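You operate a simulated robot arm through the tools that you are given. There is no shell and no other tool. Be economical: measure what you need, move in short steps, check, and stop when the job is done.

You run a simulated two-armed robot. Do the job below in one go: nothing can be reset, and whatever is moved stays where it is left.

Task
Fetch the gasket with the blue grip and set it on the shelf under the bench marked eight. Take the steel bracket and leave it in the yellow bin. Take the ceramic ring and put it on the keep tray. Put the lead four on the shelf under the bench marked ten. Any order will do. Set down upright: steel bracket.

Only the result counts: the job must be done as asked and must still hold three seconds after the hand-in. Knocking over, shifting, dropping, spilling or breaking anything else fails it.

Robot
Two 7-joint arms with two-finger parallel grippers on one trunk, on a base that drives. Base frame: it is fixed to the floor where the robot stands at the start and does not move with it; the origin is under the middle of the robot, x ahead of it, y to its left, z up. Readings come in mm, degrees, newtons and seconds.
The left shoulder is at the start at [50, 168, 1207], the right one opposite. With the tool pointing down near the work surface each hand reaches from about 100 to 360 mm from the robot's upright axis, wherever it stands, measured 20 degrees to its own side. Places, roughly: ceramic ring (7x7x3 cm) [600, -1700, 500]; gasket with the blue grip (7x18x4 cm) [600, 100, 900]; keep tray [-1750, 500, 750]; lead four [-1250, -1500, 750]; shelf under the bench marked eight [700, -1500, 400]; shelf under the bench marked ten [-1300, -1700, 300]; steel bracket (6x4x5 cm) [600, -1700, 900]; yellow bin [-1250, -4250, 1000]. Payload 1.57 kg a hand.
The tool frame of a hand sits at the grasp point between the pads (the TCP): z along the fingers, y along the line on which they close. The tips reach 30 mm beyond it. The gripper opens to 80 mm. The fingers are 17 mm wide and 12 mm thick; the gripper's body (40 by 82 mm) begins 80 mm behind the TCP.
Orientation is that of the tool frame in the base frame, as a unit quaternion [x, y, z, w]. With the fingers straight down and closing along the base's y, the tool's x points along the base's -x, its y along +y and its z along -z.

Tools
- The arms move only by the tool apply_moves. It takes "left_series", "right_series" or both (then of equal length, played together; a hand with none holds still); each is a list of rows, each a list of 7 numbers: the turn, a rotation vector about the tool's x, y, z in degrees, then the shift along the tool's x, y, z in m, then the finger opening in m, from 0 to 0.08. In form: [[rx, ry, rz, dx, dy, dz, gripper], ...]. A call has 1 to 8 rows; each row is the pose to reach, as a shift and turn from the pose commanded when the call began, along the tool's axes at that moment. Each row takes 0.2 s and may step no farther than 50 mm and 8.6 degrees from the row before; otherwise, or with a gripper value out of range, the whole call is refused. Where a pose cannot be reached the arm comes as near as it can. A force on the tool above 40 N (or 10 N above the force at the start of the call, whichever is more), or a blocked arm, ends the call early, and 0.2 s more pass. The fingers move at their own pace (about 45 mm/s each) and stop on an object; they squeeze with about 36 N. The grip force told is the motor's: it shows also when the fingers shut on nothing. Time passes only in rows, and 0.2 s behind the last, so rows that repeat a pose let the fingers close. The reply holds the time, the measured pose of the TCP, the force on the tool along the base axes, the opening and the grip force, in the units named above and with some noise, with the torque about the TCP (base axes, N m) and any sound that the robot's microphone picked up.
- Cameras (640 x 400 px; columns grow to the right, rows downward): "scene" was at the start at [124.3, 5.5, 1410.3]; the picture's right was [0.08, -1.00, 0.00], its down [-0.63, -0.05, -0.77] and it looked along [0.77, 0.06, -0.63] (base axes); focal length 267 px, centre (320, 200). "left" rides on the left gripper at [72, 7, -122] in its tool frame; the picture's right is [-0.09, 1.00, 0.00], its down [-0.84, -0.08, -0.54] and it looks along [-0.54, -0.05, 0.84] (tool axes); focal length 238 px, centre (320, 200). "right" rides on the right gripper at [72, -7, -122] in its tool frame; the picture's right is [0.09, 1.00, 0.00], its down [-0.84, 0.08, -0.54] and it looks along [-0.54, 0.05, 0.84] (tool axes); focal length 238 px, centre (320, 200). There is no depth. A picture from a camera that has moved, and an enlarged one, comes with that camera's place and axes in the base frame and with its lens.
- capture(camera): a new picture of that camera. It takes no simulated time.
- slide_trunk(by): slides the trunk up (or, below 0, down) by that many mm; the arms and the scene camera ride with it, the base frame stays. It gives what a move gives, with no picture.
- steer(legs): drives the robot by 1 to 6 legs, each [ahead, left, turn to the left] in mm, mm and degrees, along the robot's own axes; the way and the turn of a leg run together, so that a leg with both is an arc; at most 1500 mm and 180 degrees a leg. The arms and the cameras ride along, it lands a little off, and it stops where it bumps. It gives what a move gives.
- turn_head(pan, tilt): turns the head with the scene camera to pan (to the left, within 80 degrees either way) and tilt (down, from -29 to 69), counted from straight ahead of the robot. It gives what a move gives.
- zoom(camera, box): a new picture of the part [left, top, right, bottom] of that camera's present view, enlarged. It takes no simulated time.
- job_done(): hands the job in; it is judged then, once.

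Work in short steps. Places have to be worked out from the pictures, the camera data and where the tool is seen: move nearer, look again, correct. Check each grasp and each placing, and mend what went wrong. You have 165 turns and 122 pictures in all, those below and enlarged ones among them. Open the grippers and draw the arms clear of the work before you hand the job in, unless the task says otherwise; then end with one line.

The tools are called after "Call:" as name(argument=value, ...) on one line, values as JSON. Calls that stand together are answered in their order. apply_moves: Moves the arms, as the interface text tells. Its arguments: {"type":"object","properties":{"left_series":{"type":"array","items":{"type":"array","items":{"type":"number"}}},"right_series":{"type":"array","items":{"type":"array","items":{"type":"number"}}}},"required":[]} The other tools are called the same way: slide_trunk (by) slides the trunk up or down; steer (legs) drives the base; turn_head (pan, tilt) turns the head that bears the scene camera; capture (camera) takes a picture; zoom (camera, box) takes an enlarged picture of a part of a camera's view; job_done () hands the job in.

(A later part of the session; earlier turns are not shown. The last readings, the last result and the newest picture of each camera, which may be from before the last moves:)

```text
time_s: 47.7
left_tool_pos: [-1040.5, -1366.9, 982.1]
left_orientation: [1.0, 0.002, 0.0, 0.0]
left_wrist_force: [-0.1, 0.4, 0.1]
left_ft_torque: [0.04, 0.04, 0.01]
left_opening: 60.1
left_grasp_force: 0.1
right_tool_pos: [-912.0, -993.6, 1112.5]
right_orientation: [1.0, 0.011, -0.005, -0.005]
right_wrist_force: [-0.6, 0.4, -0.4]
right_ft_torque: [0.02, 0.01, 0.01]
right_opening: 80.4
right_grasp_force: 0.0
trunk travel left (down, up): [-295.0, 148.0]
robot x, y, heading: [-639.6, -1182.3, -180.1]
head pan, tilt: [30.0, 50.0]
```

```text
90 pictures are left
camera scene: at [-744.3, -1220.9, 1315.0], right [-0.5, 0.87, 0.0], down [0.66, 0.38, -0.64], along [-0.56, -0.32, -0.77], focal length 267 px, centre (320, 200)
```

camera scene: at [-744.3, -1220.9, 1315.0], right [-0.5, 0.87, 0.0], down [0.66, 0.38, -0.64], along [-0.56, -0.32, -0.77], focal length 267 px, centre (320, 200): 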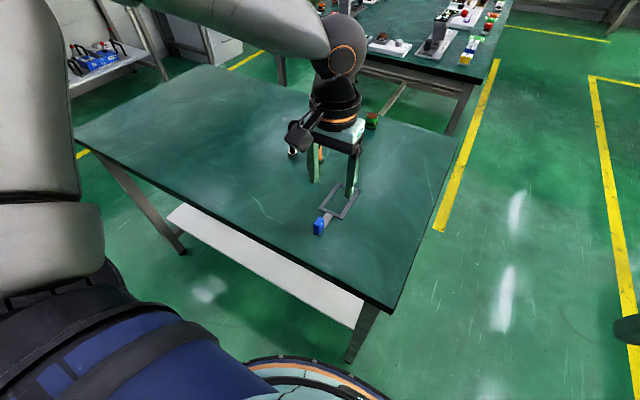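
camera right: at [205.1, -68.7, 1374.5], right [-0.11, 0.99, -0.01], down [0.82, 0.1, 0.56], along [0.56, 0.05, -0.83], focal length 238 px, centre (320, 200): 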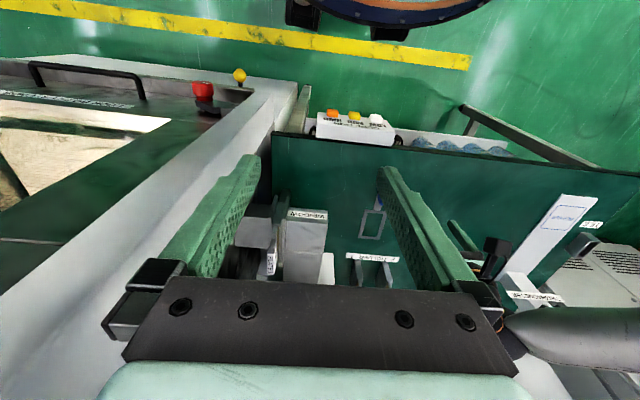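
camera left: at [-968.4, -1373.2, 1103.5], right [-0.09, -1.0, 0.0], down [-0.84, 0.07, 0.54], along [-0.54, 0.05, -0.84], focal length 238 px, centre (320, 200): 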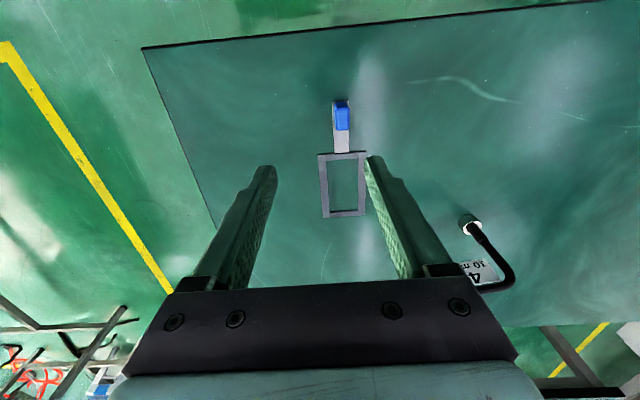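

Gasket parked safely. This bench is centred at y≈-1700, matching "ten"; next I take the lead: pitch the left hand 45° forward and shift the robot to its right-hand side of the lead.

Call:
apply_moves(left_series=[[0, -7.5, 0, -0.015, 0, -0.01, 0.06], [0, -15, 0, -0.03, 0, -0.02, 0.06], [0, -22.5, 0, -0.045, 0, -0.02, 0.06], [0, -30, 0, -0.06, 0, -0.02, 0.06], [0, -37.5, 0, -0.08, 0, -0.02, 0.06], [0, -45, 0, -0.1, 0, -0.02, 0.06]])

Call:
steer(legs=[[0, 188, 0]])

Call:
capture(camera="left")

Call:
capture(camera="scene")

```text
time_s: 49.1
left_tool_pos: [-1141.2, -1369.7, 1001.4]
left_orientation: [0.924, 0.003, -0.382, 0.0]
left_wrist_force: [-1.2, -0.1, 0.0]
left_ft_torque: [-0.01, -0.04, -0.03]
left_opening: 59.9
left_grasp_force: 0.1
right_tool_pos: [-912.7, -993.7, 1112.6]
right_orientation: [1.0, 0.011, -0.004, -0.005]
right_wrist_force: [0.1, -0.6, -0.4]
right_ft_torque: [0.02, -0.01, 0.01]
right_opening: 80.0
right_grasp_force: 0.1
trunk travel left (down, up): [-295.0, 148.0]
robot x, y, heading: [-635.9, -1180.5, -179.9]
head pan, tilt: [30.0, 50.0]
```

```text
time_s: 50.7
left_tool_pos: [-1140.3, -1557.2, 1001.2]
left_orientation: [0.923, 0.004, -0.384, 0.001]
left_wrist_force: [0.4, -0.5, 0.1]
left_ft_torque: [0.02, 0.01, -0.01]
left_opening: 60.0
left_grasp_force: 0.2
right_tool_pos: [-913.4, -1179.5, 1112.1]
right_orientation: [1.0, 0.012, -0.004, -0.006]
right_wrist_force: [-0.1, 0.1, -0.5]
right_ft_torque: [-0.01, -0.01, 0.01]
right_opening: 79.7
right_grasp_force: 0.1
trunk travel left (down, up): [-295.0, 148.0]
robot x, y, heading: [-635.2, -1369.1, -179.7]
head pan, tilt: [30.0, 50.0]
```

```text
89 pictures are left
camera left: at [-1003.5, -1561.5, 1037.1], right [-0.06, -1.0, 0.06], down [-0.21, 0.07, 0.98], along [-0.98, 0.04, -0.21], focal length 238 px, centre (320, 200)
```

left: 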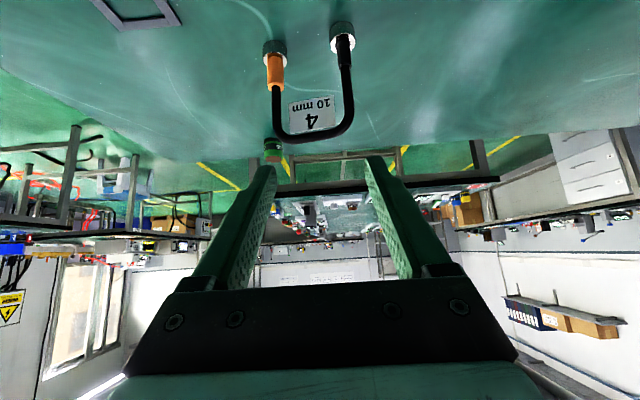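

```text
88 pictures are left
camera scene: at [-743.9, -1407.7, 1315.0], right [-0.5, 0.86, 0.0], down [0.66, 0.39, -0.64], along [-0.56, -0.32, -0.77], focal length 267 px, centre (320, 200)
```

scene: 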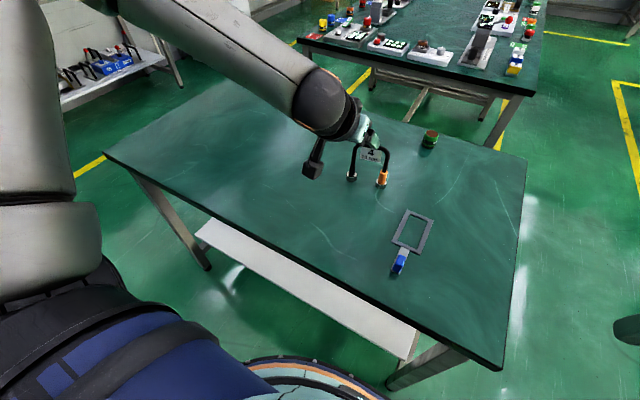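

Lead's orange leg is at about [-1240, -1509], orange sleeve z≈815–848. I lower the tilted hand in front of it.

Call:
apply_moves(left_series=[[0, 0, 0, 0.026, -0.012, 0.029, 0.06], [0, 0, 0, 0.052, -0.024, 0.059, 0.06], [0, 0, 0, 0.077, -0.036, 0.088, 0.06], [0, 0, 0, 0.103, -0.048, 0.117, 0.06], [0, 0, 0, 0.103, -0.048, 0.117, 0.06]])

Call:
capture(camera="left")

Call:
zoom(camera="scene", box=[300, 100, 460, 220])

```text
time_s: 51.9
left_tool_pos: [-1138.4, -1542.5, 883.2]
left_orientation: [0.924, 0.003, -0.384, 0.0]
left_wrist_force: [-0.3, 0.0, -0.1]
left_ft_torque: [0.0, -0.03, 0.02]
left_opening: 60.1
left_grasp_force: 0.0
left hand out of reach, approached as far as the arm can: row 3, 4, 5
right_tool_pos: [-912.4, -1179.7, 1111.9]
right_orientation: [1.0, 0.012, -0.005, -0.006]
right_wrist_force: [0.2, -0.2, 0.7]
right_ft_torque: [0.0, -0.02, 0.0]
right_opening: 80.1
right_grasp_force: 0.0
trunk travel left (down, up): [-295.0, 148.0]
robot x, y, heading: [-635.0, -1364.4, -179.8]
head pan, tilt: [30.0, 50.0]
```

```text
87 pictures are left
camera left: at [-1001.5, -1545.7, 918.9], right [-0.06, -1.0, 0.06], down [-0.21, 0.07, 0.98], along [-0.98, 0.04, -0.21], focal length 238 px, centre (320, 200)
```

left: 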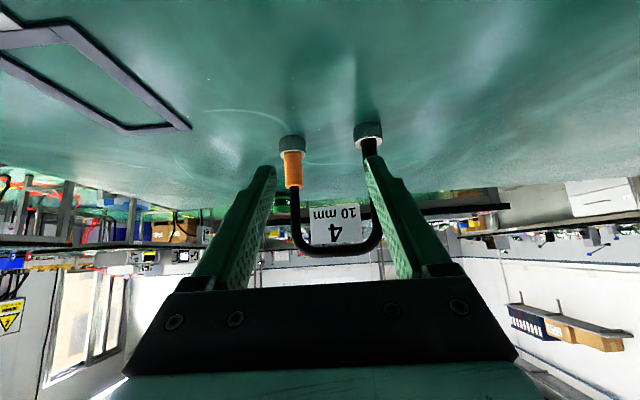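

```text
3.33 times, centred on (380, 160) of scene
camera zoom: at [-743.8, -1407.0, 1315.1], right [-0.5, 0.86, 0.0], down [0.66, 0.38, -0.64], along [-0.56, -0.32, -0.77], focal length 891 px, centre (120, 333)
```

zoom: 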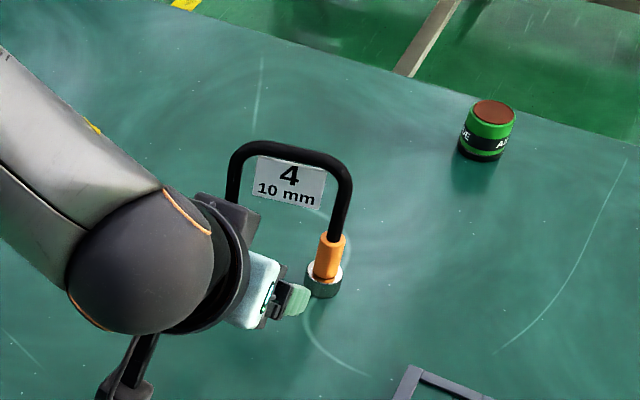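

The wrist is too close to the shoulder at this pitch. I back the base 70 mm so the hand works further out, then look at the reply.

Call:
steer(legs=[[-70, 0, 0]])

Call:
apply_moves(left_series=[[0, 0, 0, -0.01, -0.012, 0.04, 0.06], [0, 0, 0, -0.02, -0.024, 0.07, 0.06]])

```text
time_s: 52.9
left_tool_pos: [-1068.5, -1540.7, 884.4]
left_orientation: [0.924, 0.003, -0.383, 0.0]
left_wrist_force: [0.5, 1.1, 0.3]
left_ft_torque: [0.01, 0.02, 0.0]
left_opening: 60.1
left_grasp_force: 0.1
right_tool_pos: [-844.2, -1178.9, 1112.0]
right_orientation: [1.0, 0.012, -0.005, -0.006]
right_wrist_force: [0.7, -0.4, -0.6]
right_ft_torque: [0.01, 0.01, -0.02]
right_opening: 80.1
right_grasp_force: 0.0
trunk travel left (down, up): [-295.0, 148.0]
robot x, y, heading: [-567.4, -1362.7, -179.9]
head pan, tilt: [30.0, 50.0]
```

```text
time_s: 53.5
left_tool_pos: [-1109.7, -1556.4, 885.9]
left_orientation: [0.924, 0.004, -0.383, 0.0]
left_wrist_force: [0.0, -0.6, 0.1]
left_ft_torque: [-0.03, 0.01, 0.02]
left_opening: 59.9
left_grasp_force: 0.1
left hand out of reach, approached as far as the arm can: row 1, 2
right_tool_pos: [-845.1, -1178.8, 1112.5]
right_orientation: [1.0, 0.012, -0.004, -0.006]
right_wrist_force: [-1.3, 0.3, -0.2]
right_ft_torque: [0.0, 0.05, -0.01]
right_opening: 80.1
right_grasp_force: 0.1
trunk travel left (down, up): [-295.0, 148.0]
robot x, y, heading: [-569.4, -1368.7, -179.6]
head pan, tilt: [30.0, 50.0]
```

Lowering is limited by the arm's joints, so I raise the hand and lower the trunk instead, letting the shoulder come down.

Call:
apply_moves(left_series=[[0, 0, 0, -0.028, 0, -0.028, 0.06], [0, 0, 0, -0.056, 0, -0.056, 0.06], [0, 0, 0, -0.085, 0, -0.085, 0.06]])

Call:
slide_trunk(by=-130)

```text
time_s: 54.3
left_tool_pos: [-1107.3, -1556.2, 1004.6]
left_orientation: [0.924, 0.003, -0.383, 0.001]
left_wrist_force: [0.4, 0.4, 0.1]
left_ft_torque: [-0.01, 0.05, 0.0]
left_opening: 60.1
left_grasp_force: 0.1
right_tool_pos: [-842.6, -1179.4, 1112.8]
right_orientation: [1.0, 0.012, -0.005, -0.005]
right_wrist_force: [0.2, -0.6, 0.0]
right_ft_torque: [-0.01, -0.01, 0.0]
right_opening: 80.2
right_grasp_force: 0.1
trunk travel left (down, up): [-295.0, 148.0]
robot x, y, heading: [-568.0, -1366.2, -179.5]
head pan, tilt: [30.0, 50.0]
```

```text
time_s: 55.9
left_tool_pos: [-1107.7, -1557.1, 875.3]
left_orientation: [0.923, 0.003, -0.384, 0.001]
left_wrist_force: [-0.8, -0.2, 0.1]
left_ft_torque: [0.01, -0.01, 0.01]
left_opening: 59.9
left_grasp_force: 0.1
right_tool_pos: [-842.1, -1179.6, 981.6]
right_orientation: [1.0, 0.012, -0.005, -0.006]
right_wrist_force: [-0.5, 0.5, -0.7]
right_ft_torque: [0.02, 0.0, -0.02]
right_opening: 80.2
right_grasp_force: 0.0
trunk travel left (down, up): [-165.0, 278.0]
robot x, y, heading: [-567.9, -1365.0, -179.8]
head pan, tilt: [30.0, 50.0]
```

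Now I bring the hand in front of the orange leg at z≈845.

Call:
apply_moves(left_series=[[0, 0, 0, -0.009, -0.024, 0.03, 0.06], [0, 0, 0, -0.019, -0.048, 0.061, 0.06], [0, 0, 0, -0.019, -0.048, 0.061, 0.06]])

Call:
capture(camera="left")

```text
time_s: 56.7
left_tool_pos: [-1153.7, -1522.8, 851.4]
left_orientation: [0.924, 0.004, -0.383, 0.0]
left_wrist_force: [0.2, -0.1, 0.6]
left_ft_torque: [0.01, -0.03, -0.01]
left_opening: 59.9
left_grasp_force: 0.0
left hand out of reach, approached as far as the arm can: row 2, 3
right_tool_pos: [-843.7, -1178.7, 983.0]
right_orientation: [1.0, 0.012, -0.005, -0.005]
right_wrist_force: [-0.8, 0.2, 0.3]
right_ft_torque: [0.03, 0.0, 0.02]
right_opening: 80.1
right_grasp_force: 0.1
trunk travel left (down, up): [-165.0, 278.0]
robot x, y, heading: [-568.8, -1365.6, -179.9]
head pan, tilt: [30.0, 50.0]
```

```text
85 pictures are left
camera left: at [-1017.4, -1527.0, 885.7], right [-0.06, -1.0, 0.06], down [-0.21, 0.07, 0.98], along [-0.98, 0.04, -0.21], focal length 238 px, centre (320, 200)
```

left: 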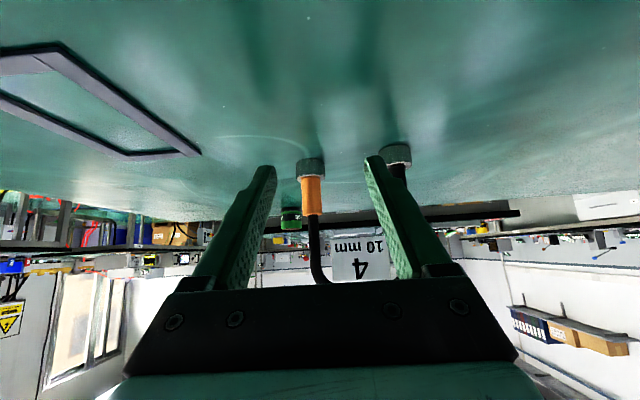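

The leg is nearly centred between the fingers; I leave the arm as is and drive 77 mm ahead and 12 mm right to put the fingers around it.

Call:
steer(legs=[[77, -12, 0]])

Call:
capture(camera="left")

```text
time_s: 57.7
left_tool_pos: [-1229.4, -1510.1, 851.2]
left_orientation: [0.924, 0.003, -0.383, -0.001]
left_wrist_force: [-0.3, 0.5, -0.3]
left_ft_torque: [-0.03, 0.0, 0.0]
left_opening: 60.1
left_grasp_force: 0.1
right_tool_pos: [-919.1, -1167.9, 982.9]
right_orientation: [1.0, 0.013, -0.005, -0.006]
right_wrist_force: [0.1, -0.1, 0.2]
right_ft_torque: [0.0, -0.03, 0.0]
right_opening: 80.4
right_grasp_force: 0.1
trunk travel left (down, up): [-165.0, 278.0]
robot x, y, heading: [-641.5, -1355.2, -179.9]
head pan, tilt: [30.0, 50.0]
```

```text
84 pictures are left
camera left: at [-1092.0, -1515.4, 885.8], right [-0.06, -1.0, 0.06], down [-0.21, 0.07, 0.98], along [-0.98, 0.04, -0.21], focal length 238 px, centre (320, 200)
```

left: 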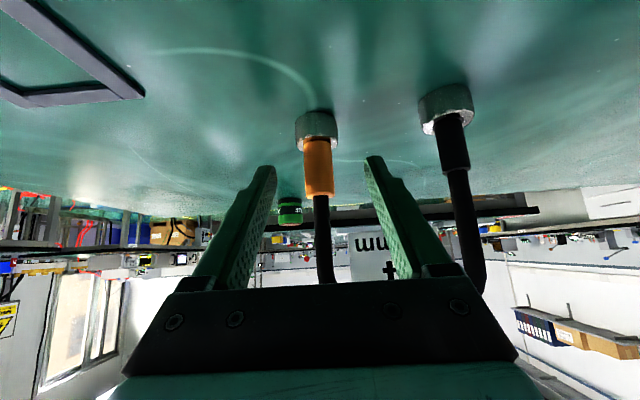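

The leg is between the pads near the tips, at orange height. I close.

Call:
apply_moves(left_series=[[0, 0, 0, 0, 0, 0, 0.04], [0, 0, 0, 0, 0, 0, 0.02], [0, 0, 0, 0, 0, 0, 0.0], [0, 0, 0, 0, 0, 0, 0.0], [0, 0, 0, 0, 0, 0, 0.0]])

Call:
capture(camera="left")

```text
time_s: 58.9
left_tool_pos: [-1229.1, -1510.5, 851.3]
left_orientation: [0.923, 0.004, -0.384, 0.0]
left_wrist_force: [-0.5, -0.1, 0.0]
left_ft_torque: [-0.09, 0.01, -0.02]
left_opening: 9.6
left_grasp_force: 28.1
right_tool_pos: [-920.1, -1167.5, 982.0]
right_orientation: [1.0, 0.012, -0.004, -0.006]
right_wrist_force: [0.0, 0.1, -0.3]
right_ft_torque: [0.01, 0.02, -0.02]
right_opening: 80.1
right_grasp_force: 0.1
trunk travel left (down, up): [-165.0, 278.0]
robot x, y, heading: [-640.5, -1356.1, -179.6]
head pan, tilt: [30.0, 50.0]
```

```text
83 pictures are left
camera left: at [-1091.9, -1515.4, 886.0], right [-0.06, -1.0, 0.06], down [-0.21, 0.07, 0.98], along [-0.98, 0.04, -0.21], focal length 238 px, centre (320, 200)
```

left: 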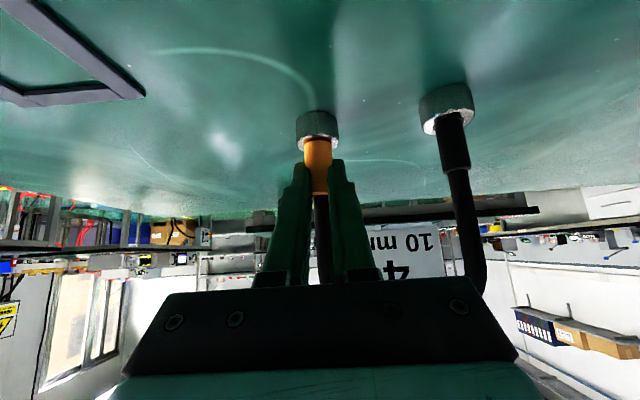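

Gripped (9.6 mm). I lift 80 mm.

Call:
apply_moves(left_series=[[0, 0, 0, -0.014, 0, -0.014, 0.0], [0, 0, 0, -0.028, 0, -0.028, 0.0], [0, 0, 0, -0.042, 0, -0.042, 0.0], [0, 0, 0, -0.057, 0, -0.057, 0.0], [0, 0, 0, -0.071, 0, -0.071, 0.0]])

Call:
capture(camera="left")

Call:
capture(camera="scene")

```text
time_s: 60.1
left_tool_pos: [-1224.9, -1511.1, 952.3]
left_orientation: [0.924, 0.004, -0.382, 0.0]
left_wrist_force: [0.0, -0.3, -0.3]
left_ft_torque: [0.05, -0.02, -0.03]
left_opening: 9.6
left_grasp_force: 27.6
right_tool_pos: [-918.9, -1168.5, 982.7]
right_orientation: [1.0, 0.013, -0.004, -0.005]
right_wrist_force: [-0.3, 0.1, -0.6]
right_ft_torque: [0.02, 0.02, 0.01]
right_opening: 80.1
right_grasp_force: 0.0
trunk travel left (down, up): [-165.0, 278.0]
robot x, y, heading: [-641.7, -1354.9, -179.9]
head pan, tilt: [30.0, 50.0]
```

```text
82 pictures are left
camera left: at [-1088.4, -1515.7, 986.9], right [-0.06, -1.0, 0.06], down [-0.21, 0.07, 0.98], along [-0.98, 0.04, -0.21], focal length 238 px, centre (320, 200)
```

left: 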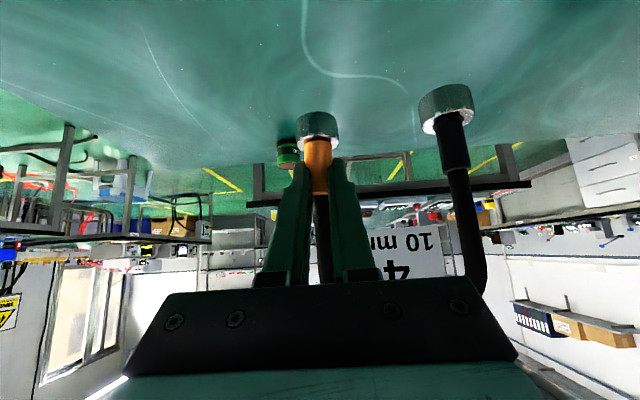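

```text
81 pictures are left
camera scene: at [-750.0, -1395.3, 1185.0], right [-0.5, 0.86, 0.0], down [0.66, 0.38, -0.64], along [-0.56, -0.32, -0.77], focal length 267 px, centre (320, 200)
```

scene: 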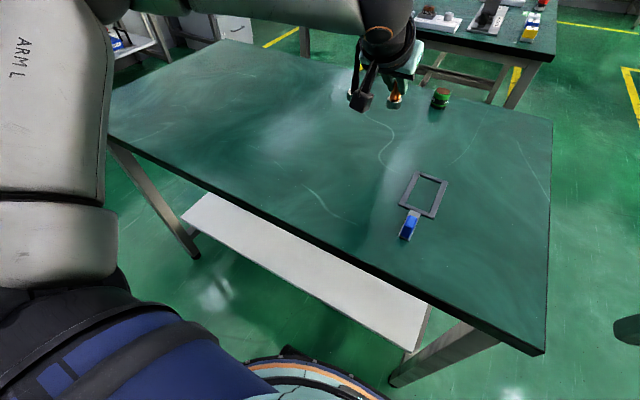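

The lead came up cleanly. I back away from the bench, turn the robot 40° right and swing the hand back outward to point at the bench (a posture that reached better before).

Call:
steer(legs=[[-480, 0, 0], [0, 0, -40]])

Call:
apply_moves(left_series=[[-4.04, 0, -4.04, 0.013, 0.037, -0.013, 0], [-8.08, 0, -8.08, 0.026, 0.074, -0.026, 0], [-12.12, 0, -12.12, 0.039, 0.111, -0.039, 0], [-16.16, 0, -16.16, 0.052, 0.148, -0.052, 0], [-20.2, 0, -20.2, 0.065, 0.185, -0.065, 0], [-24.24, 0, -24.24, 0.078, 0.222, -0.078, 0], [-28.28, 0, -28.28, 0.092, 0.26, -0.092, 0]])

Call:
slide_trunk(by=-165)

```text
time_s: 64.8
left_tool_pos: [-712.9, -1105.1, 952.0]
left_orientation: [0.871, -0.309, -0.36, -0.129]
left_wrist_force: [-0.1, 0.2, -1.1]
left_ft_torque: [0.02, 0.0, 0.03]
left_opening: 9.6
left_grasp_force: 27.5
right_tool_pos: [-258.7, -1034.5, 981.9]
right_orientation: [0.945, -0.326, -0.002, -0.006]
right_wrist_force: [0.1, 0.2, -0.3]
right_ft_torque: [0.0, 0.0, 0.02]
right_opening: 79.9
right_grasp_force: 0.0
trunk travel left (down, up): [-165.0, 278.0]
robot x, y, heading: [-163.3, -1355.3, 140.6]
head pan, tilt: [30.0, 50.0]
```

```text
time_s: 66.4
left_tool_pos: [-771.8, -1389.1, 953.7]
left_orientation: [0.924, 0.009, -0.382, 0.003]
left_wrist_force: [-0.3, -0.1, -1.3]
left_ft_torque: [0.06, -0.01, -0.02]
left_opening: 9.4
left_grasp_force: 27.8
right_tool_pos: [-258.7, -1035.1, 982.5]
right_orientation: [0.946, -0.325, -0.002, -0.007]
right_wrist_force: [0.2, -0.2, 0.4]
right_ft_torque: [0.0, -0.01, 0.0]
right_opening: 79.9
right_grasp_force: 0.1
trunk travel left (down, up): [-165.0, 278.0]
robot x, y, heading: [-166.4, -1358.0, 140.8]
head pan, tilt: [30.0, 50.0]
```

```text
time_s: 68.2
left_tool_pos: [-772.0, -1388.9, 789.6]
left_orientation: [0.924, 0.008, -0.382, 0.002]
left_wrist_force: [-0.1, 0.9, -1.4]
left_ft_torque: [0.01, 0.01, -0.03]
left_opening: 9.1
left_grasp_force: 27.8
right_tool_pos: [-259.0, -1034.3, 817.2]
right_orientation: [0.945, -0.326, -0.002, -0.007]
right_wrist_force: [-0.4, 0.2, 0.0]
right_ft_torque: [-0.03, 0.0, 0.01]
right_opening: 80.1
right_grasp_force: 0.2
trunk travel left (down, up): [0.0, 443.0]
robot x, y, heading: [-165.8, -1357.2, 140.6]
head pan, tilt: [30.0, 50.0]
```

The posture works. I now test how low the hand goes here in free space, straight down.

Call:
apply_moves(left_series=[[0, 0, 0, 0.033, 0, 0.033, 0], [0, 0, 0, 0.066, 0, 0.066, 0], [0, 0, 0, 0.099, 0, 0.099, 0], [0, 0, 0, 0.132, 0, 0.132, 0], [0, 0, 0, 0.165, 0, 0.165, 0], [0, 0, 0, 0.198, 0, 0.198, 0], [0, 0, 0, 0.231, 0, 0.231, 0]])

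Call:
turn_head(pan=40, tilt=35)

Call:
capture(camera="scene")

Call:
capture(camera="left")

```text
time_s: 69.8
left_tool_pos: [-770.1, -1395.6, 490.3]
left_orientation: [0.925, 0.009, -0.381, 0.002]
left_wrist_force: [-0.7, 0.4, -1.7]
left_ft_torque: [0.08, -0.01, -0.03]
left_opening: 9.5
left_grasp_force: 27.7
left hand out of reach, approached as far as the arm can: row 7
right_tool_pos: [-259.2, -1035.4, 817.2]
right_orientation: [0.946, -0.326, -0.002, -0.007]
right_wrist_force: [-0.6, 0.1, -0.5]
right_ft_torque: [0.02, 0.02, 0.01]
right_opening: 80.1
right_grasp_force: 0.2
trunk travel left (down, up): [0.0, 443.0]
robot x, y, heading: [-162.2, -1352.5, 140.9]
head pan, tilt: [30.0, 50.0]
```

```text
time_s: 70.6
left_tool_pos: [-769.5, -1394.4, 491.3]
left_orientation: [0.925, 0.009, -0.381, 0.002]
left_wrist_force: [0.4, -0.1, -1.7]
left_ft_torque: [0.08, 0.04, 0.02]
left_opening: 9.5
left_grasp_force: 27.8
right_tool_pos: [-258.8, -1034.4, 817.7]
right_orientation: [0.945, -0.326, -0.003, -0.006]
right_wrist_force: [-0.6, -0.5, -0.1]
right_ft_torque: [0.0, -0.01, 0.0]
right_opening: 80.0
right_grasp_force: 0.1
trunk travel left (down, up): [0.0, 443.0]
robot x, y, heading: [-162.8, -1357.0, 140.7]
head pan, tilt: [40.0, 35.0]
```

```text
80 pictures are left
camera scene: at [-284.6, -1332.0, 1041.7], right [-0.01, 1.0, 0.0], down [0.57, 0.01, -0.82], along [-0.82, -0.01, -0.57], focal length 267 px, centre (320, 200)
```

scene: 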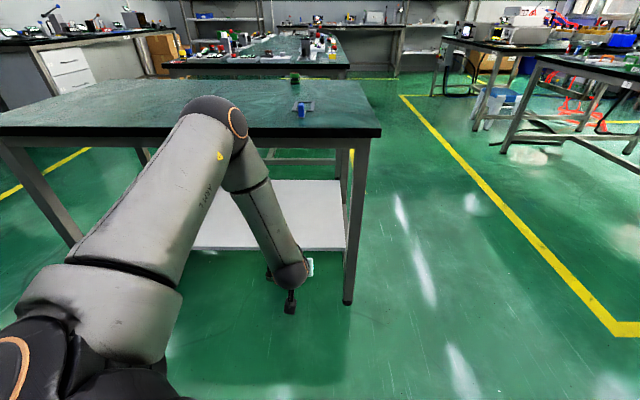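

```text
79 pictures are left
camera left: at [-632.6, -1397.2, 526.6], right [-0.05, -1.0, 0.06], down [-0.21, 0.07, 0.97], along [-0.98, 0.03, -0.22], focal length 238 px, centre (320, 200)
```

left: 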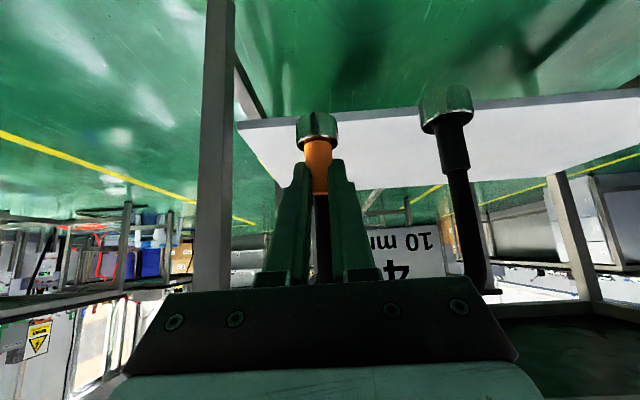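

Shelf z≈290, front edge x≈-1010; I need TCP z≈350. I test whether the hand goes lower when nearer the body.

Call:
apply_moves(left_series=[[0, 0, 0, 0.046, 0, 0.004, 0], [0, 0, 0, 0.092, 0, 0.007, 0], [0, 0, 0, 0.138, 0, 0.01, 0], [0, 0, 0, 0.184, 0, 0.014, 0]])

Call:
capture(camera="scene")

```text
time_s: 71.6
left_tool_pos: [-702.0, -1426.1, 494.1]
left_orientation: [0.924, 0.009, -0.382, 0.002]
left_wrist_force: [0.0, 1.7, -1.6]
left_ft_torque: [0.07, 0.01, 0.04]
left_opening: 9.8
left_grasp_force: 27.9
left hand out of reach, approached as far as the arm can: row 1, 2, 3, 4
right_tool_pos: [-258.5, -1034.4, 818.1]
right_orientation: [0.945, -0.326, -0.003, -0.006]
right_wrist_force: [0.2, -0.5, 0.5]
right_ft_torque: [-0.02, 0.0, 0.0]
right_opening: 80.0
right_grasp_force: 0.0
trunk travel left (down, up): [0.0, 443.0]
robot x, y, heading: [-164.1, -1351.6, 140.4]
head pan, tilt: [40.0, 35.0]
```

```text
78 pictures are left
camera scene: at [-284.6, -1332.1, 1041.8], right [-0.01, 1.0, 0.0], down [0.57, 0.01, -0.82], along [-0.82, -0.01, -0.57], focal length 267 px, centre (320, 200)
```

scene: 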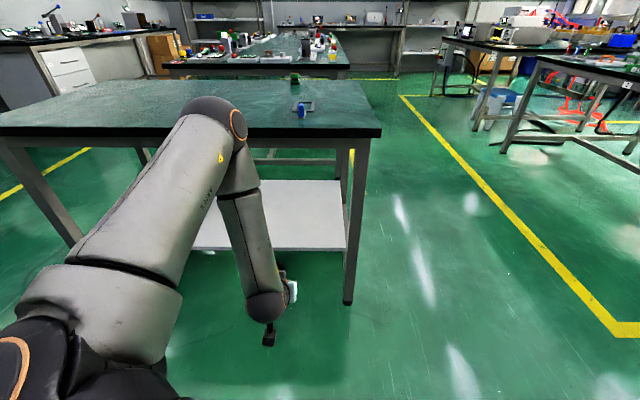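

The limits look like wrist-bend limits: the hand needs to be in line with the forearm. So I should stand further off, facing the bench squarely, and reach with a nearly straight arm pitched about 45°. I raise the hand, turn back to face the bench and stretch the hand forward.

Call:
apply_moves(left_series=[[0, 0, 0, -0.03, 0, -0.03, 0], [0, 0, 0, -0.06, 0, -0.06, 0], [0, 0, 0, -0.09, 0, -0.09, 0]])

Call:
steer(legs=[[0, 0, 39.5]])

Call:
apply_moves(left_series=[[3.5, 0, 3.5, -0.003, -0.042, 0.003, 0], [7, 0, 7, -0.006, -0.084, 0.006, 0], [10.5, 0, 10.5, -0.009, -0.126, 0.009, 0], [14, 0, 14, -0.012, -0.168, 0.012, 0], [17.5, 0, 17.5, -0.015, -0.21, 0.015, 0], [21, 0, 21, -0.018, -0.252, 0.018, 0], [24.5, 0, 24.5, -0.021, -0.294, 0.021, 0], [28, 0, 28, -0.021, -0.332, 0.021, 0]])

```text
time_s: 72.4
left_tool_pos: [-695.8, -1429.8, 626.2]
left_orientation: [0.925, 0.009, -0.381, 0.002]
left_wrist_force: [0.4, -0.5, -2.7]
left_ft_torque: [0.0, -0.01, -0.02]
left_opening: 9.5
left_grasp_force: 27.9
right_tool_pos: [-258.9, -1034.2, 817.4]
right_orientation: [0.946, -0.325, -0.002, -0.006]
right_wrist_force: [0.5, 0.1, 0.1]
right_ft_torque: [-0.05, 0.01, 0.01]
right_opening: 80.0
right_grasp_force: 0.0
trunk travel left (down, up): [0.0, 443.0]
robot x, y, heading: [-160.3, -1351.2, 140.7]
head pan, tilt: [40.0, 35.0]
```

```text
time_s: 74.7
left_tool_pos: [-525.4, -1754.7, 628.2]
left_orientation: [0.865, 0.324, -0.358, 0.133]
left_wrist_force: [-0.7, -0.2, -1.4]
left_ft_torque: [0.04, 0.01, -0.02]
left_opening: 9.6
left_grasp_force: 27.7
right_tool_pos: [-443.4, -1171.4, 816.8]
right_orientation: [1.0, 0.018, -0.005, -0.006]
right_wrist_force: [0.1, 0.3, 0.2]
right_ft_torque: [0.01, 0.0, 0.0]
right_opening: 80.3
right_grasp_force: 0.1
trunk travel left (down, up): [0.0, 443.0]
robot x, y, heading: [-163.3, -1356.2, -179.0]
head pan, tilt: [40.0, 35.0]
```

```text
time_s: 76.5
left_tool_pos: [-750.8, -1542.7, 642.2]
left_orientation: [0.924, 0.012, -0.382, 0.002]
left_wrist_force: [-0.5, -0.1, -1.5]
left_ft_torque: [0.08, -0.02, -0.01]
left_opening: 9.7
left_grasp_force: 27.7
left hand out of reach, approached as far as the arm can: row 8
right_tool_pos: [-443.0, -1171.5, 818.1]
right_orientation: [1.0, 0.018, -0.005, -0.006]
right_wrist_force: [0.3, 0.3, 0.4]
right_ft_torque: [0.01, 0.02, -0.03]
right_opening: 79.8
right_grasp_force: 0.1
trunk travel left (down, up): [0.0, 443.0]
robot x, y, heading: [-163.6, -1354.6, -179.0]
head pan, tilt: [40.0, 35.0]
```

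Now I stretch 100 mm forward and then down, to learn the limit in this posture.

Call:
apply_moves(left_series=[[0, 0, 0, -0.035, 0, 0.035, 0], [0, 0, 0, -0.07, 0, 0.07, 0], [0, 0, 0, -0.037, 0, 0.103, 0], [0, 0, 0, -0.005, 0, 0.135, 0], [0, 0, 0, 0.028, 0, 0.168, 0], [0, 0, 0, 0.06, 0, 0.2, 0]])

Call:
turn_head(pan=25, tilt=25)

Call:
capture(camera="scene")

```text
time_s: 77.9
left_tool_pos: [-753.0, -1612.7, 571.5]
left_orientation: [0.924, 0.012, -0.382, 0.003]
left_wrist_force: [0.0, 0.2, -1.2]
left_ft_torque: [0.07, -0.02, 0.03]
left_opening: 9.5
left_grasp_force: 28.2
left hand out of reach, approached as far as the arm can: row 1, 2, 3, 4, 5, 6
right_tool_pos: [-444.2, -1170.9, 817.0]
right_orientation: [1.0, 0.018, -0.004, -0.006]
right_wrist_force: [0.8, 0.5, -0.3]
right_ft_torque: [0.04, -0.02, -0.04]
right_opening: 80.1
right_grasp_force: 0.0
trunk travel left (down, up): [0.0, 443.0]
robot x, y, heading: [-162.9, -1353.5, -179.3]
head pan, tilt: [40.0, 35.0]
```

```text
time_s: 78.7
left_tool_pos: [-753.6, -1613.0, 572.4]
left_orientation: [0.924, 0.012, -0.383, 0.003]
left_wrist_force: [0.1, -0.3, -1.3]
left_ft_torque: [0.05, 0.01, 0.05]
left_opening: 9.6
left_grasp_force: 28.1
right_tool_pos: [-443.6, -1171.2, 816.7]
right_orientation: [1.0, 0.018, -0.004, -0.005]
right_wrist_force: [0.0, -0.1, 0.1]
right_ft_torque: [0.02, -0.01, 0.0]
right_opening: 80.1
right_grasp_force: 0.1
trunk travel left (down, up): [0.0, 443.0]
robot x, y, heading: [-165.0, -1355.8, -179.0]
head pan, tilt: [25.0, 25.0]
```

```text
77 pictures are left
camera scene: at [-288.4, -1397.1, 1057.5], right [-0.44, 0.9, 0.0], down [0.38, 0.18, -0.91], along [-0.82, -0.4, -0.42], focal length 267 px, centre (320, 200)
```

scene: 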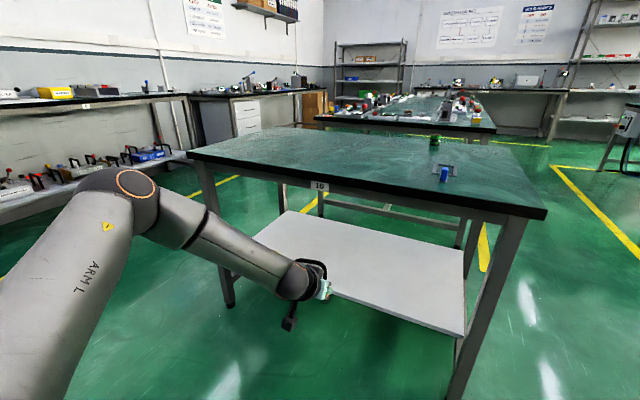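

The bench label "10" is confirmed. The forearm arrives from the left, so the hand bends less if it points to the robot's right: I yaw it 40° right, move it 150 mm right and try lowering.

Call:
apply_moves(left_series=[[5.6, 0, 5.6, 0, -0.03, 0, 0], [11.2, 0, 11.2, 0, -0.06, 0, 0], [16.8, 0, 16.8, 0, -0.09, 0, 0], [22.4, 0, 22.4, 0, -0.12, 0, 0], [28, 0, 28, 0, -0.15, 0, 0], [28, 0, 28, 0.033, -0.15, 0.033, 0], [28, 0, 28, 0.066, -0.15, 0.066, 0], [28, 0, 28, 0.099, -0.15, 0.099, 0]])

Call:
capture(camera="scene")

```text
time_s: 80.5
left_tool_pos: [-690.7, -1519.6, 548.0]
left_orientation: [0.873, -0.301, -0.361, -0.126]
left_wrist_force: [-0.1, -0.4, -2.3]
left_ft_torque: [0.07, -0.07, 0.02]
left_opening: 9.4
left_grasp_force: 27.8
left hand out of reach, approached as far as the arm can: row 1, 2, 3, 4, 5, 6, 7, 8
right_tool_pos: [-442.9, -1171.7, 817.7]
right_orientation: [1.0, 0.019, -0.004, -0.005]
right_wrist_force: [0.7, -0.6, -0.7]
right_ft_torque: [0.03, -0.01, -0.02]
right_opening: 80.0
right_grasp_force: 0.1
trunk travel left (down, up): [0.0, 443.0]
robot x, y, heading: [-162.7, -1355.3, -179.1]
head pan, tilt: [25.0, 25.0]
```

```text
76 pictures are left
camera scene: at [-288.5, -1397.0, 1057.5], right [-0.44, 0.9, 0.0], down [0.38, 0.18, -0.91], along [-0.82, -0.4, -0.42], focal length 267 px, centre (320, 200)
```

scene: 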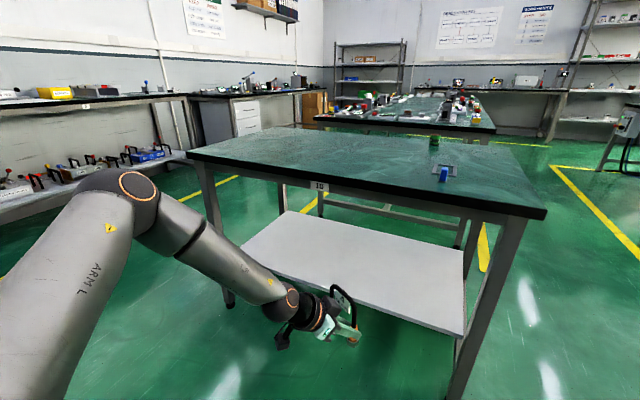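

The elbow stays put, so the upper arm is at some limit. I look at the shoulder to understand the arm's structure.

Call:
turn_head(pan=70, tilt=45)

Call:
capture(camera="scene")

```text
time_s: 81.6
left_tool_pos: [-690.9, -1519.3, 548.9]
left_orientation: [0.873, -0.301, -0.362, -0.126]
left_wrist_force: [0.7, -0.5, -1.9]
left_ft_torque: [0.02, -0.06, -0.02]
left_opening: 9.6
left_grasp_force: 27.8
right_tool_pos: [-443.5, -1170.4, 818.5]
right_orientation: [1.0, 0.019, -0.004, -0.006]
right_wrist_force: [-0.4, -0.2, 0.0]
right_ft_torque: [0.0, -0.02, 0.04]
right_opening: 79.9
right_grasp_force: 0.0
trunk travel left (down, up): [0.0, 443.0]
robot x, y, heading: [-166.6, -1353.6, -178.9]
head pan, tilt: [70.0, 45.0]
```

```text
75 pictures are left
camera scene: at [-232.3, -1433.7, 1027.0], right [-0.94, 0.33, 0.0], down [0.23, 0.67, -0.71], along [-0.23, -0.67, -0.71], focal length 267 px, centre (320, 200)
```

scene: 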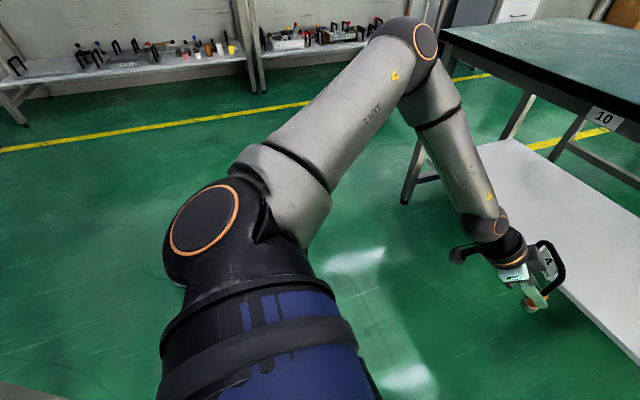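

To learn whether the first shoulder joint is the limit, I command a pure 20° rotation of the whole arm about the shoulder's lateral axis.

Call:
apply_moves(left_series=[[1.8, 3.1, -1.8, 0.034, -0.016, 0.007, 0], [3.6, 6.1, -3.6, 0.068, -0.032, 0.014, 0], [5.5, 9.2, -5.5, 0.102, -0.048, 0.021, 0], [7.3, 12.2, -7.3, 0.136, -0.064, 0.028, 0], [9.1, 15.3, -9.1, 0.17, -0.08, 0.035, 0]])

Call:
capture(camera="scene")

```text
time_s: 82.8
left_tool_pos: [-556.1, -1550.5, 475.0]
left_orientation: [0.922, -0.273, -0.207, -0.182]
left_wrist_force: [0.7, 0.2, -2.1]
left_ft_torque: [0.03, -0.05, -0.03]
left_opening: 9.5
left_grasp_force: 27.3
left hand out of reach, approached as far as the arm can: row 1, 2, 3, 4, 5
right_tool_pos: [-442.7, -1171.0, 817.2]
right_orientation: [1.0, 0.019, -0.005, -0.005]
right_wrist_force: [0.2, 0.0, 1.0]
right_ft_torque: [0.01, -0.01, 0.01]
right_opening: 80.0
right_grasp_force: 0.2
trunk travel left (down, up): [0.0, 443.0]
robot x, y, heading: [-166.7, -1355.9, -178.9]
head pan, tilt: [70.0, 45.0]
```

```text
74 pictures are left
camera scene: at [-232.2, -1433.6, 1027.0], right [-0.94, 0.33, 0.0], down [0.23, 0.67, -0.71], along [-0.23, -0.67, -0.71], focal length 267 px, centre (320, 200)
```

scene: 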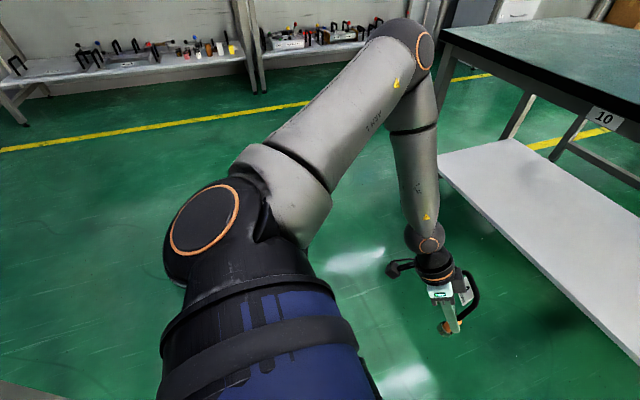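

The shoulder's first joint is at its end, so this branch cannot go lower. The shoulder can flip (second joint through zero) if I swing the arm out straight to the left, slightly back and then down and forward. I start by moving the hand out to the left.

Call:
apply_moves(left_series=[[-1.7, 3.6, 0, 0.031, 0.014, -0.022, 0], [-3.4, 7.2, 0, 0.063, 0.029, -0.043, 0], [-5.1, 10.8, 0, 0.094, 0.043, -0.065, 0], [-6.7, 14.5, 0, 0.126, 0.057, -0.086, 0], [-8.4, 18.1, 0, 0.157, 0.072, -0.108, 0], [-10.1, 21.7, 0, 0.189, 0.086, -0.13, 0], [-11.8, 25.4, 0, 0.22, 0.1, -0.151, 0], [-13.4, 29.1, 0, 0.252, 0.115, -0.173, 0]])

Call:
capture(camera="scene")

```text
time_s: 84.6
left_tool_pos: [-383.7, -1822.9, 475.2]
left_orientation: [0.959, -0.285, 0.0, 0.001]
left_wrist_force: [0.8, -0.1, -1.4]
left_ft_torque: [0.08, -0.05, -0.02]
left_opening: 9.3
left_grasp_force: 27.8
right_tool_pos: [-442.3, -1171.2, 816.7]
right_orientation: [1.0, 0.018, -0.004, -0.005]
right_wrist_force: [0.0, 0.5, 0.5]
right_ft_torque: [-0.02, -0.01, -0.02]
right_opening: 79.8
right_grasp_force: 0.1
trunk travel left (down, up): [0.0, 443.0]
robot x, y, heading: [-161.8, -1351.8, -178.9]
head pan, tilt: [70.0, 45.0]
```

```text
73 pictures are left
camera scene: at [-232.2, -1433.7, 1026.9], right [-0.94, 0.33, 0.0], down [0.23, 0.67, -0.71], along [-0.23, -0.67, -0.71], focal length 267 px, centre (320, 200)
```

scene: 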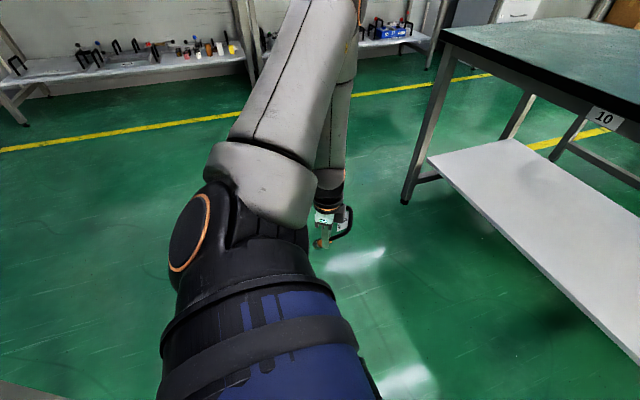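

The arm lifts as it goes out; I continue to an almost straight arm to the left at shoulder height.

Call:
apply_moves(left_series=[[0, 0, 0, 0.038, 0.021, -0.02, 0], [0, 0, 0, 0.076, 0.043, -0.04, 0], [0, 0, 0, 0.114, 0.064, -0.06, 0], [0, 0, 0, 0.153, 0.086, -0.08, 0], [0, 0, 0, 0.191, 0.108, -0.1, 0], [0, 0, 0, 0.229, 0.129, -0.12, 0], [0, 0, 0, 0.268, 0.151, -0.14, 0], [0, 0, 0, 0.306, 0.172, -0.16, 0]])

Call:
capture(camera="scene")

```text
time_s: 86.4
left_tool_pos: [-218.2, -2134.9, 632.1]
left_orientation: [0.959, -0.283, -0.001, -0.002]
left_wrist_force: [0.0, 0.1, -0.9]
left_ft_torque: [0.1, -0.02, 0.02]
left_opening: 9.7
left_grasp_force: 28.0
right_tool_pos: [-444.4, -1171.8, 817.8]
right_orientation: [1.0, 0.018, -0.005, -0.005]
right_wrist_force: [0.2, -0.5, 0.3]
right_ft_torque: [0.02, -0.03, 0.0]
right_opening: 80.0
right_grasp_force: 0.1
trunk travel left (down, up): [0.0, 443.0]
robot x, y, heading: [-164.6, -1357.1, -179.0]
head pan, tilt: [70.0, 45.0]
```

```text
72 pictures are left
camera scene: at [-232.2, -1433.8, 1026.9], right [-0.94, 0.33, 0.0], down [0.23, 0.67, -0.71], along [-0.23, -0.67, -0.71], focal length 267 px, centre (320, 200)
```

scene: 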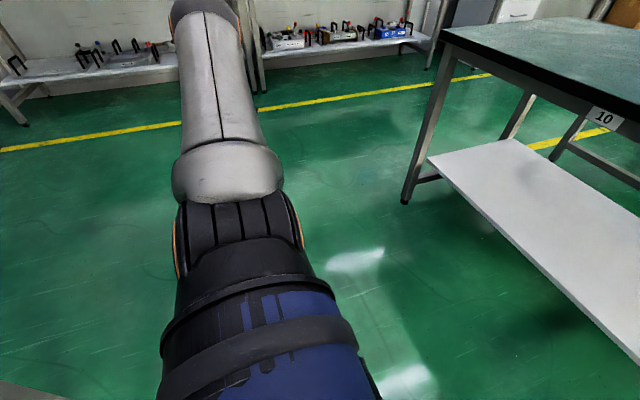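

The upper arm now points out left. I lower the nearly straight arm along an arc so the shoulder passes through its straight position to the lower side.

Call:
apply_moves(left_series=[[0, 0, 0, 0.0043, 0.0067, 0.046, 0], [0, 0, 0, 0.0022, 0.0034, 0.094, 0], [0, 0, 0, -0.0038, -0.0059, 0.142, 0], [0, 0, 0, -0.0109, -0.0168, 0.188, 0], [0, 0, 0, -0.0206, -0.0319, 0.234, 0], [0, 0, 0, -0.032, -0.0496, 0.278, 0], [0, 0, 0, -0.0451, -0.0697, 0.32, 0], [0, 0, 0, -0.0586, -0.0907, 0.36, 0]])

Call:
capture(camera="scene")

```text
time_s: 88.2
left_tool_pos: [-216.4, -2025.7, 275.9]
left_orientation: [0.959, -0.284, 0.001, 0.0]
left_wrist_force: [-1.2, -0.6, -1.4]
left_ft_torque: [0.13, -0.02, 0.0]
left_opening: 9.6
left_grasp_force: 27.5
right_tool_pos: [-443.4, -1171.4, 817.5]
right_orientation: [1.0, 0.018, -0.005, -0.005]
right_wrist_force: [0.1, 0.3, 0.1]
right_ft_torque: [-0.03, -0.01, 0.01]
right_opening: 80.1
right_grasp_force: 0.0
trunk travel left (down, up): [0.0, 443.0]
robot x, y, heading: [-161.7, -1358.7, -179.1]
head pan, tilt: [70.0, 45.0]
```

```text
71 pictures are left
camera scene: at [-232.1, -1433.7, 1027.0], right [-0.94, 0.33, 0.0], down [0.23, 0.67, -0.71], along [-0.23, -0.67, -0.71], focal length 267 px, centre (320, 200)
```

scene: 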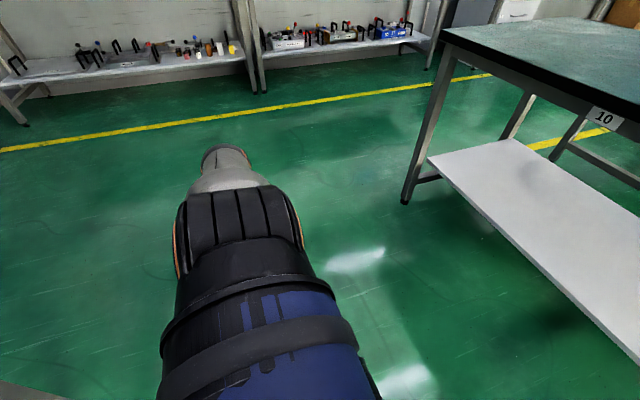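

The flip worked: z=276 is reachable now. Next I yaw the hand left by 123° so it points outward along the arm (the lead will be upright when pitched 45°).

Call:
apply_moves(left_series=[[0, 0, -7.7, 0, 0, -0.01, 0], [0, 0, -15.4, 0, 0, -0.02, 0], [0, 0, -23.1, 0, 0, -0.03, 0], [0, 0, -30.8, 0, 0, -0.04, 0], [0, 0, -38.5, 0, 0, -0.05, 0], [0, 0, -46.2, 0, 0, -0.06, 0], [0, 0, -53.9, 0, 0, -0.07, 0], [0, 0, -61.6, 0, 0, -0.08, 0]])

Call:
apply_moves(left_series=[[0, 0, -7.7, 0, 0, 0, 0], [0, 0, -15.4, 0, 0, 0, 0], [0, 0, -23.1, 0, 0, 0, 0], [0, 0, -30.8, 0, 0, 0, 0], [0, 0, -38.5, 0, 0, 0, 0], [0, 0, -46.2, 0, 0, 0, 0], [0, 0, -53.9, 0, 0, 0, 0], [0, 0, -61.6, 0, 0, 0, 0]])

```text
time_s: 90.0
left_tool_pos: [-221.3, -2027.3, 356.5]
left_orientation: [0.969, 0.249, 0.0, 0.0]
left_wrist_force: [0.9, -0.4, -0.9]
left_ft_torque: [0.03, 0.04, 0.02]
left_opening: 9.2
left_grasp_force: 28.2
right_tool_pos: [-444.0, -1172.6, 818.2]
right_orientation: [1.0, 0.019, -0.005, -0.005]
right_wrist_force: [-0.4, -0.1, 0.0]
right_ft_torque: [0.0, 0.02, -0.01]
right_opening: 80.1
right_grasp_force: 0.0
trunk travel left (down, up): [0.0, 443.0]
robot x, y, heading: [-165.2, -1355.9, -179.1]
head pan, tilt: [70.0, 45.0]
```

```text
time_s: 91.8
left_tool_pos: [-219.6, -2022.2, 363.9]
left_orientation: [0.705, 0.709, -0.002, -0.001]
left_wrist_force: [-1.6, -0.6, -1.0]
left_ft_torque: [0.0, -0.02, 0.01]
left_opening: 9.7
left_grasp_force: 27.3
left hand out of reach, approached as far as the arm can: row 7, 8
right_tool_pos: [-441.9, -1170.6, 817.7]
right_orientation: [1.0, 0.018, -0.006, -0.004]
right_wrist_force: [0.0, -0.4, 0.4]
right_ft_torque: [-0.03, 0.01, 0.01]
right_opening: 80.1
right_grasp_force: 0.0
trunk travel left (down, up): [0.0, 443.0]
robot x, y, heading: [-165.7, -1356.0, -178.8]
head pan, tilt: [70.0, 45.0]
```

The hand now points left, just at a limit. I pitch it 45° outward, moving out 60 mm and up a little.

Call:
apply_moves(left_series=[[0, -7.5, 0, -0.01, 0, -0.005, 0], [0, -15, 0, -0.02, 0, -0.01, 0], [0, -22.5, 0, -0.03, 0, -0.015, 0], [0, -30, 0, -0.04, 0, -0.02, 0], [0, -37.5, 0, -0.05, 0, -0.025, 0], [0, -45, 0, -0.06, 0, -0.03, 0]])

Call:
capture(camera="left")

Call:
capture(camera="scene")

```text
time_s: 93.2
left_tool_pos: [-219.3, -2082.4, 393.1]
left_orientation: [0.653, 0.653, -0.271, 0.27]
left_wrist_force: [0.2, 0.5, -1.7]
left_ft_torque: [0.02, 0.07, 0.02]
left_opening: 9.6
left_grasp_force: 28.0
left hand out of reach, approached as far as the arm can: row 3
right_tool_pos: [-443.8, -1170.9, 818.3]
right_orientation: [1.0, 0.017, -0.005, -0.005]
right_wrist_force: [0.0, 0.6, -0.2]
right_ft_torque: [0.02, -0.03, 0.02]
right_opening: 79.9
right_grasp_force: 0.1
trunk travel left (down, up): [0.0, 443.0]
robot x, y, heading: [-163.0, -1355.0, -179.2]
head pan, tilt: [70.0, 45.0]
```

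```text
70 pictures are left
camera left: at [-213.2, -1943.9, 427.4], right [1.0, -0.06, 0.06], down [-0.08, -0.21, 0.97], along [-0.05, -0.98, -0.21], focal length 238 px, centre (320, 200)
```

left: 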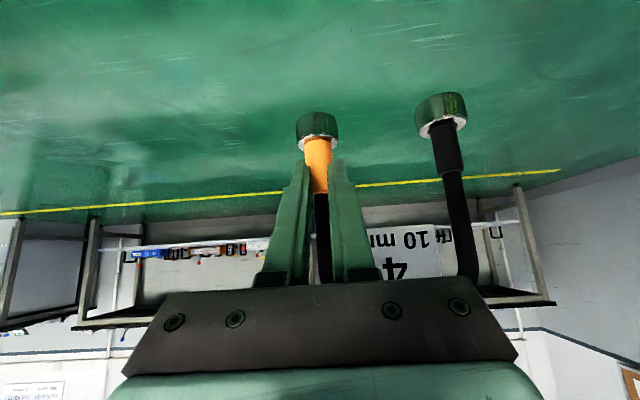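

```text
69 pictures are left
camera scene: at [-232.5, -1433.8, 1026.9], right [-0.94, 0.33, 0.0], down [0.23, 0.67, -0.71], along [-0.23, -0.67, -0.71], focal length 267 px, centre (320, 200)
```

scene: 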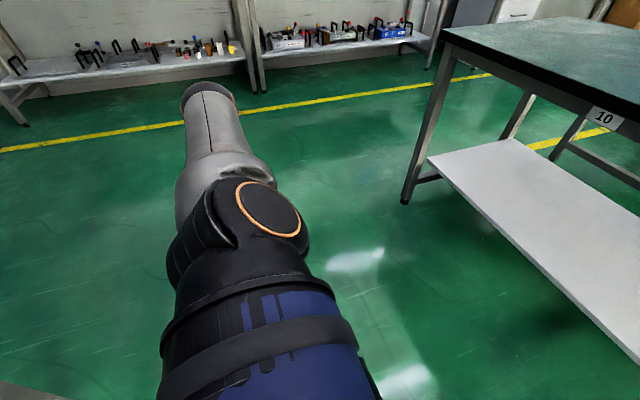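

The lead is upright and the hand points outward. I extend the arm further so the forearm slopes instead of hanging vertically.

Call:
apply_moves(left_series=[[0, 0, 0, -0.023, 0, 0.03, 0], [0, 0, 0, -0.046, 0, 0.06, 0], [0, 0, 0, -0.069, 0, 0.09, 0], [0, 0, 0, -0.092, 0, 0.12, 0]])

Call:
capture(camera="scene")

```text
time_s: 94.4
left_tool_pos: [-206.5, -2206.0, 348.0]
left_orientation: [0.657, 0.669, -0.24, 0.252]
left_wrist_force: [0.4, -0.4, -3.2]
left_ft_torque: [-0.06, 0.08, -0.01]
left_opening: 9.6
left_grasp_force: 27.8
left hand out of reach, approached as far as the arm can: row 1, 2, 3
right_tool_pos: [-442.6, -1172.4, 817.6]
right_orientation: [1.0, 0.019, -0.005, -0.006]
right_wrist_force: [-0.4, -0.9, 0.2]
right_ft_torque: [0.05, 0.0, -0.03]
right_opening: 80.1
right_grasp_force: 0.0
trunk travel left (down, up): [0.0, 443.0]
robot x, y, heading: [-165.1, -1355.2, -179.1]
head pan, tilt: [70.0, 45.0]
stopped in row 4 (left hand): the arm was blocked; the commanded pose is now the measured one
```

```text
68 pictures are left
camera scene: at [-231.9, -1435.4, 1026.7], right [-0.94, 0.33, 0.0], down [0.23, 0.67, -0.71], along [-0.23, -0.67, -0.71], focal length 267 px, centre (320, 200)
```

scene: 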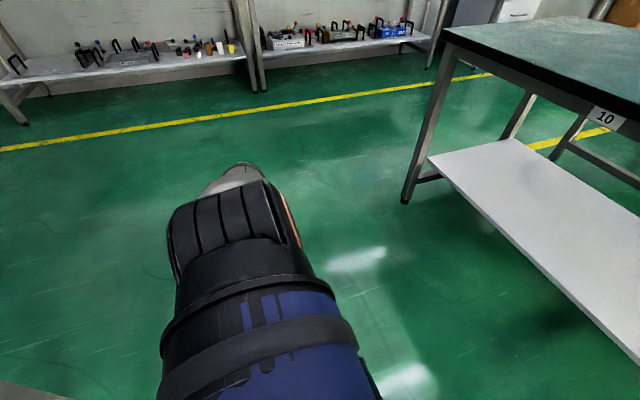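

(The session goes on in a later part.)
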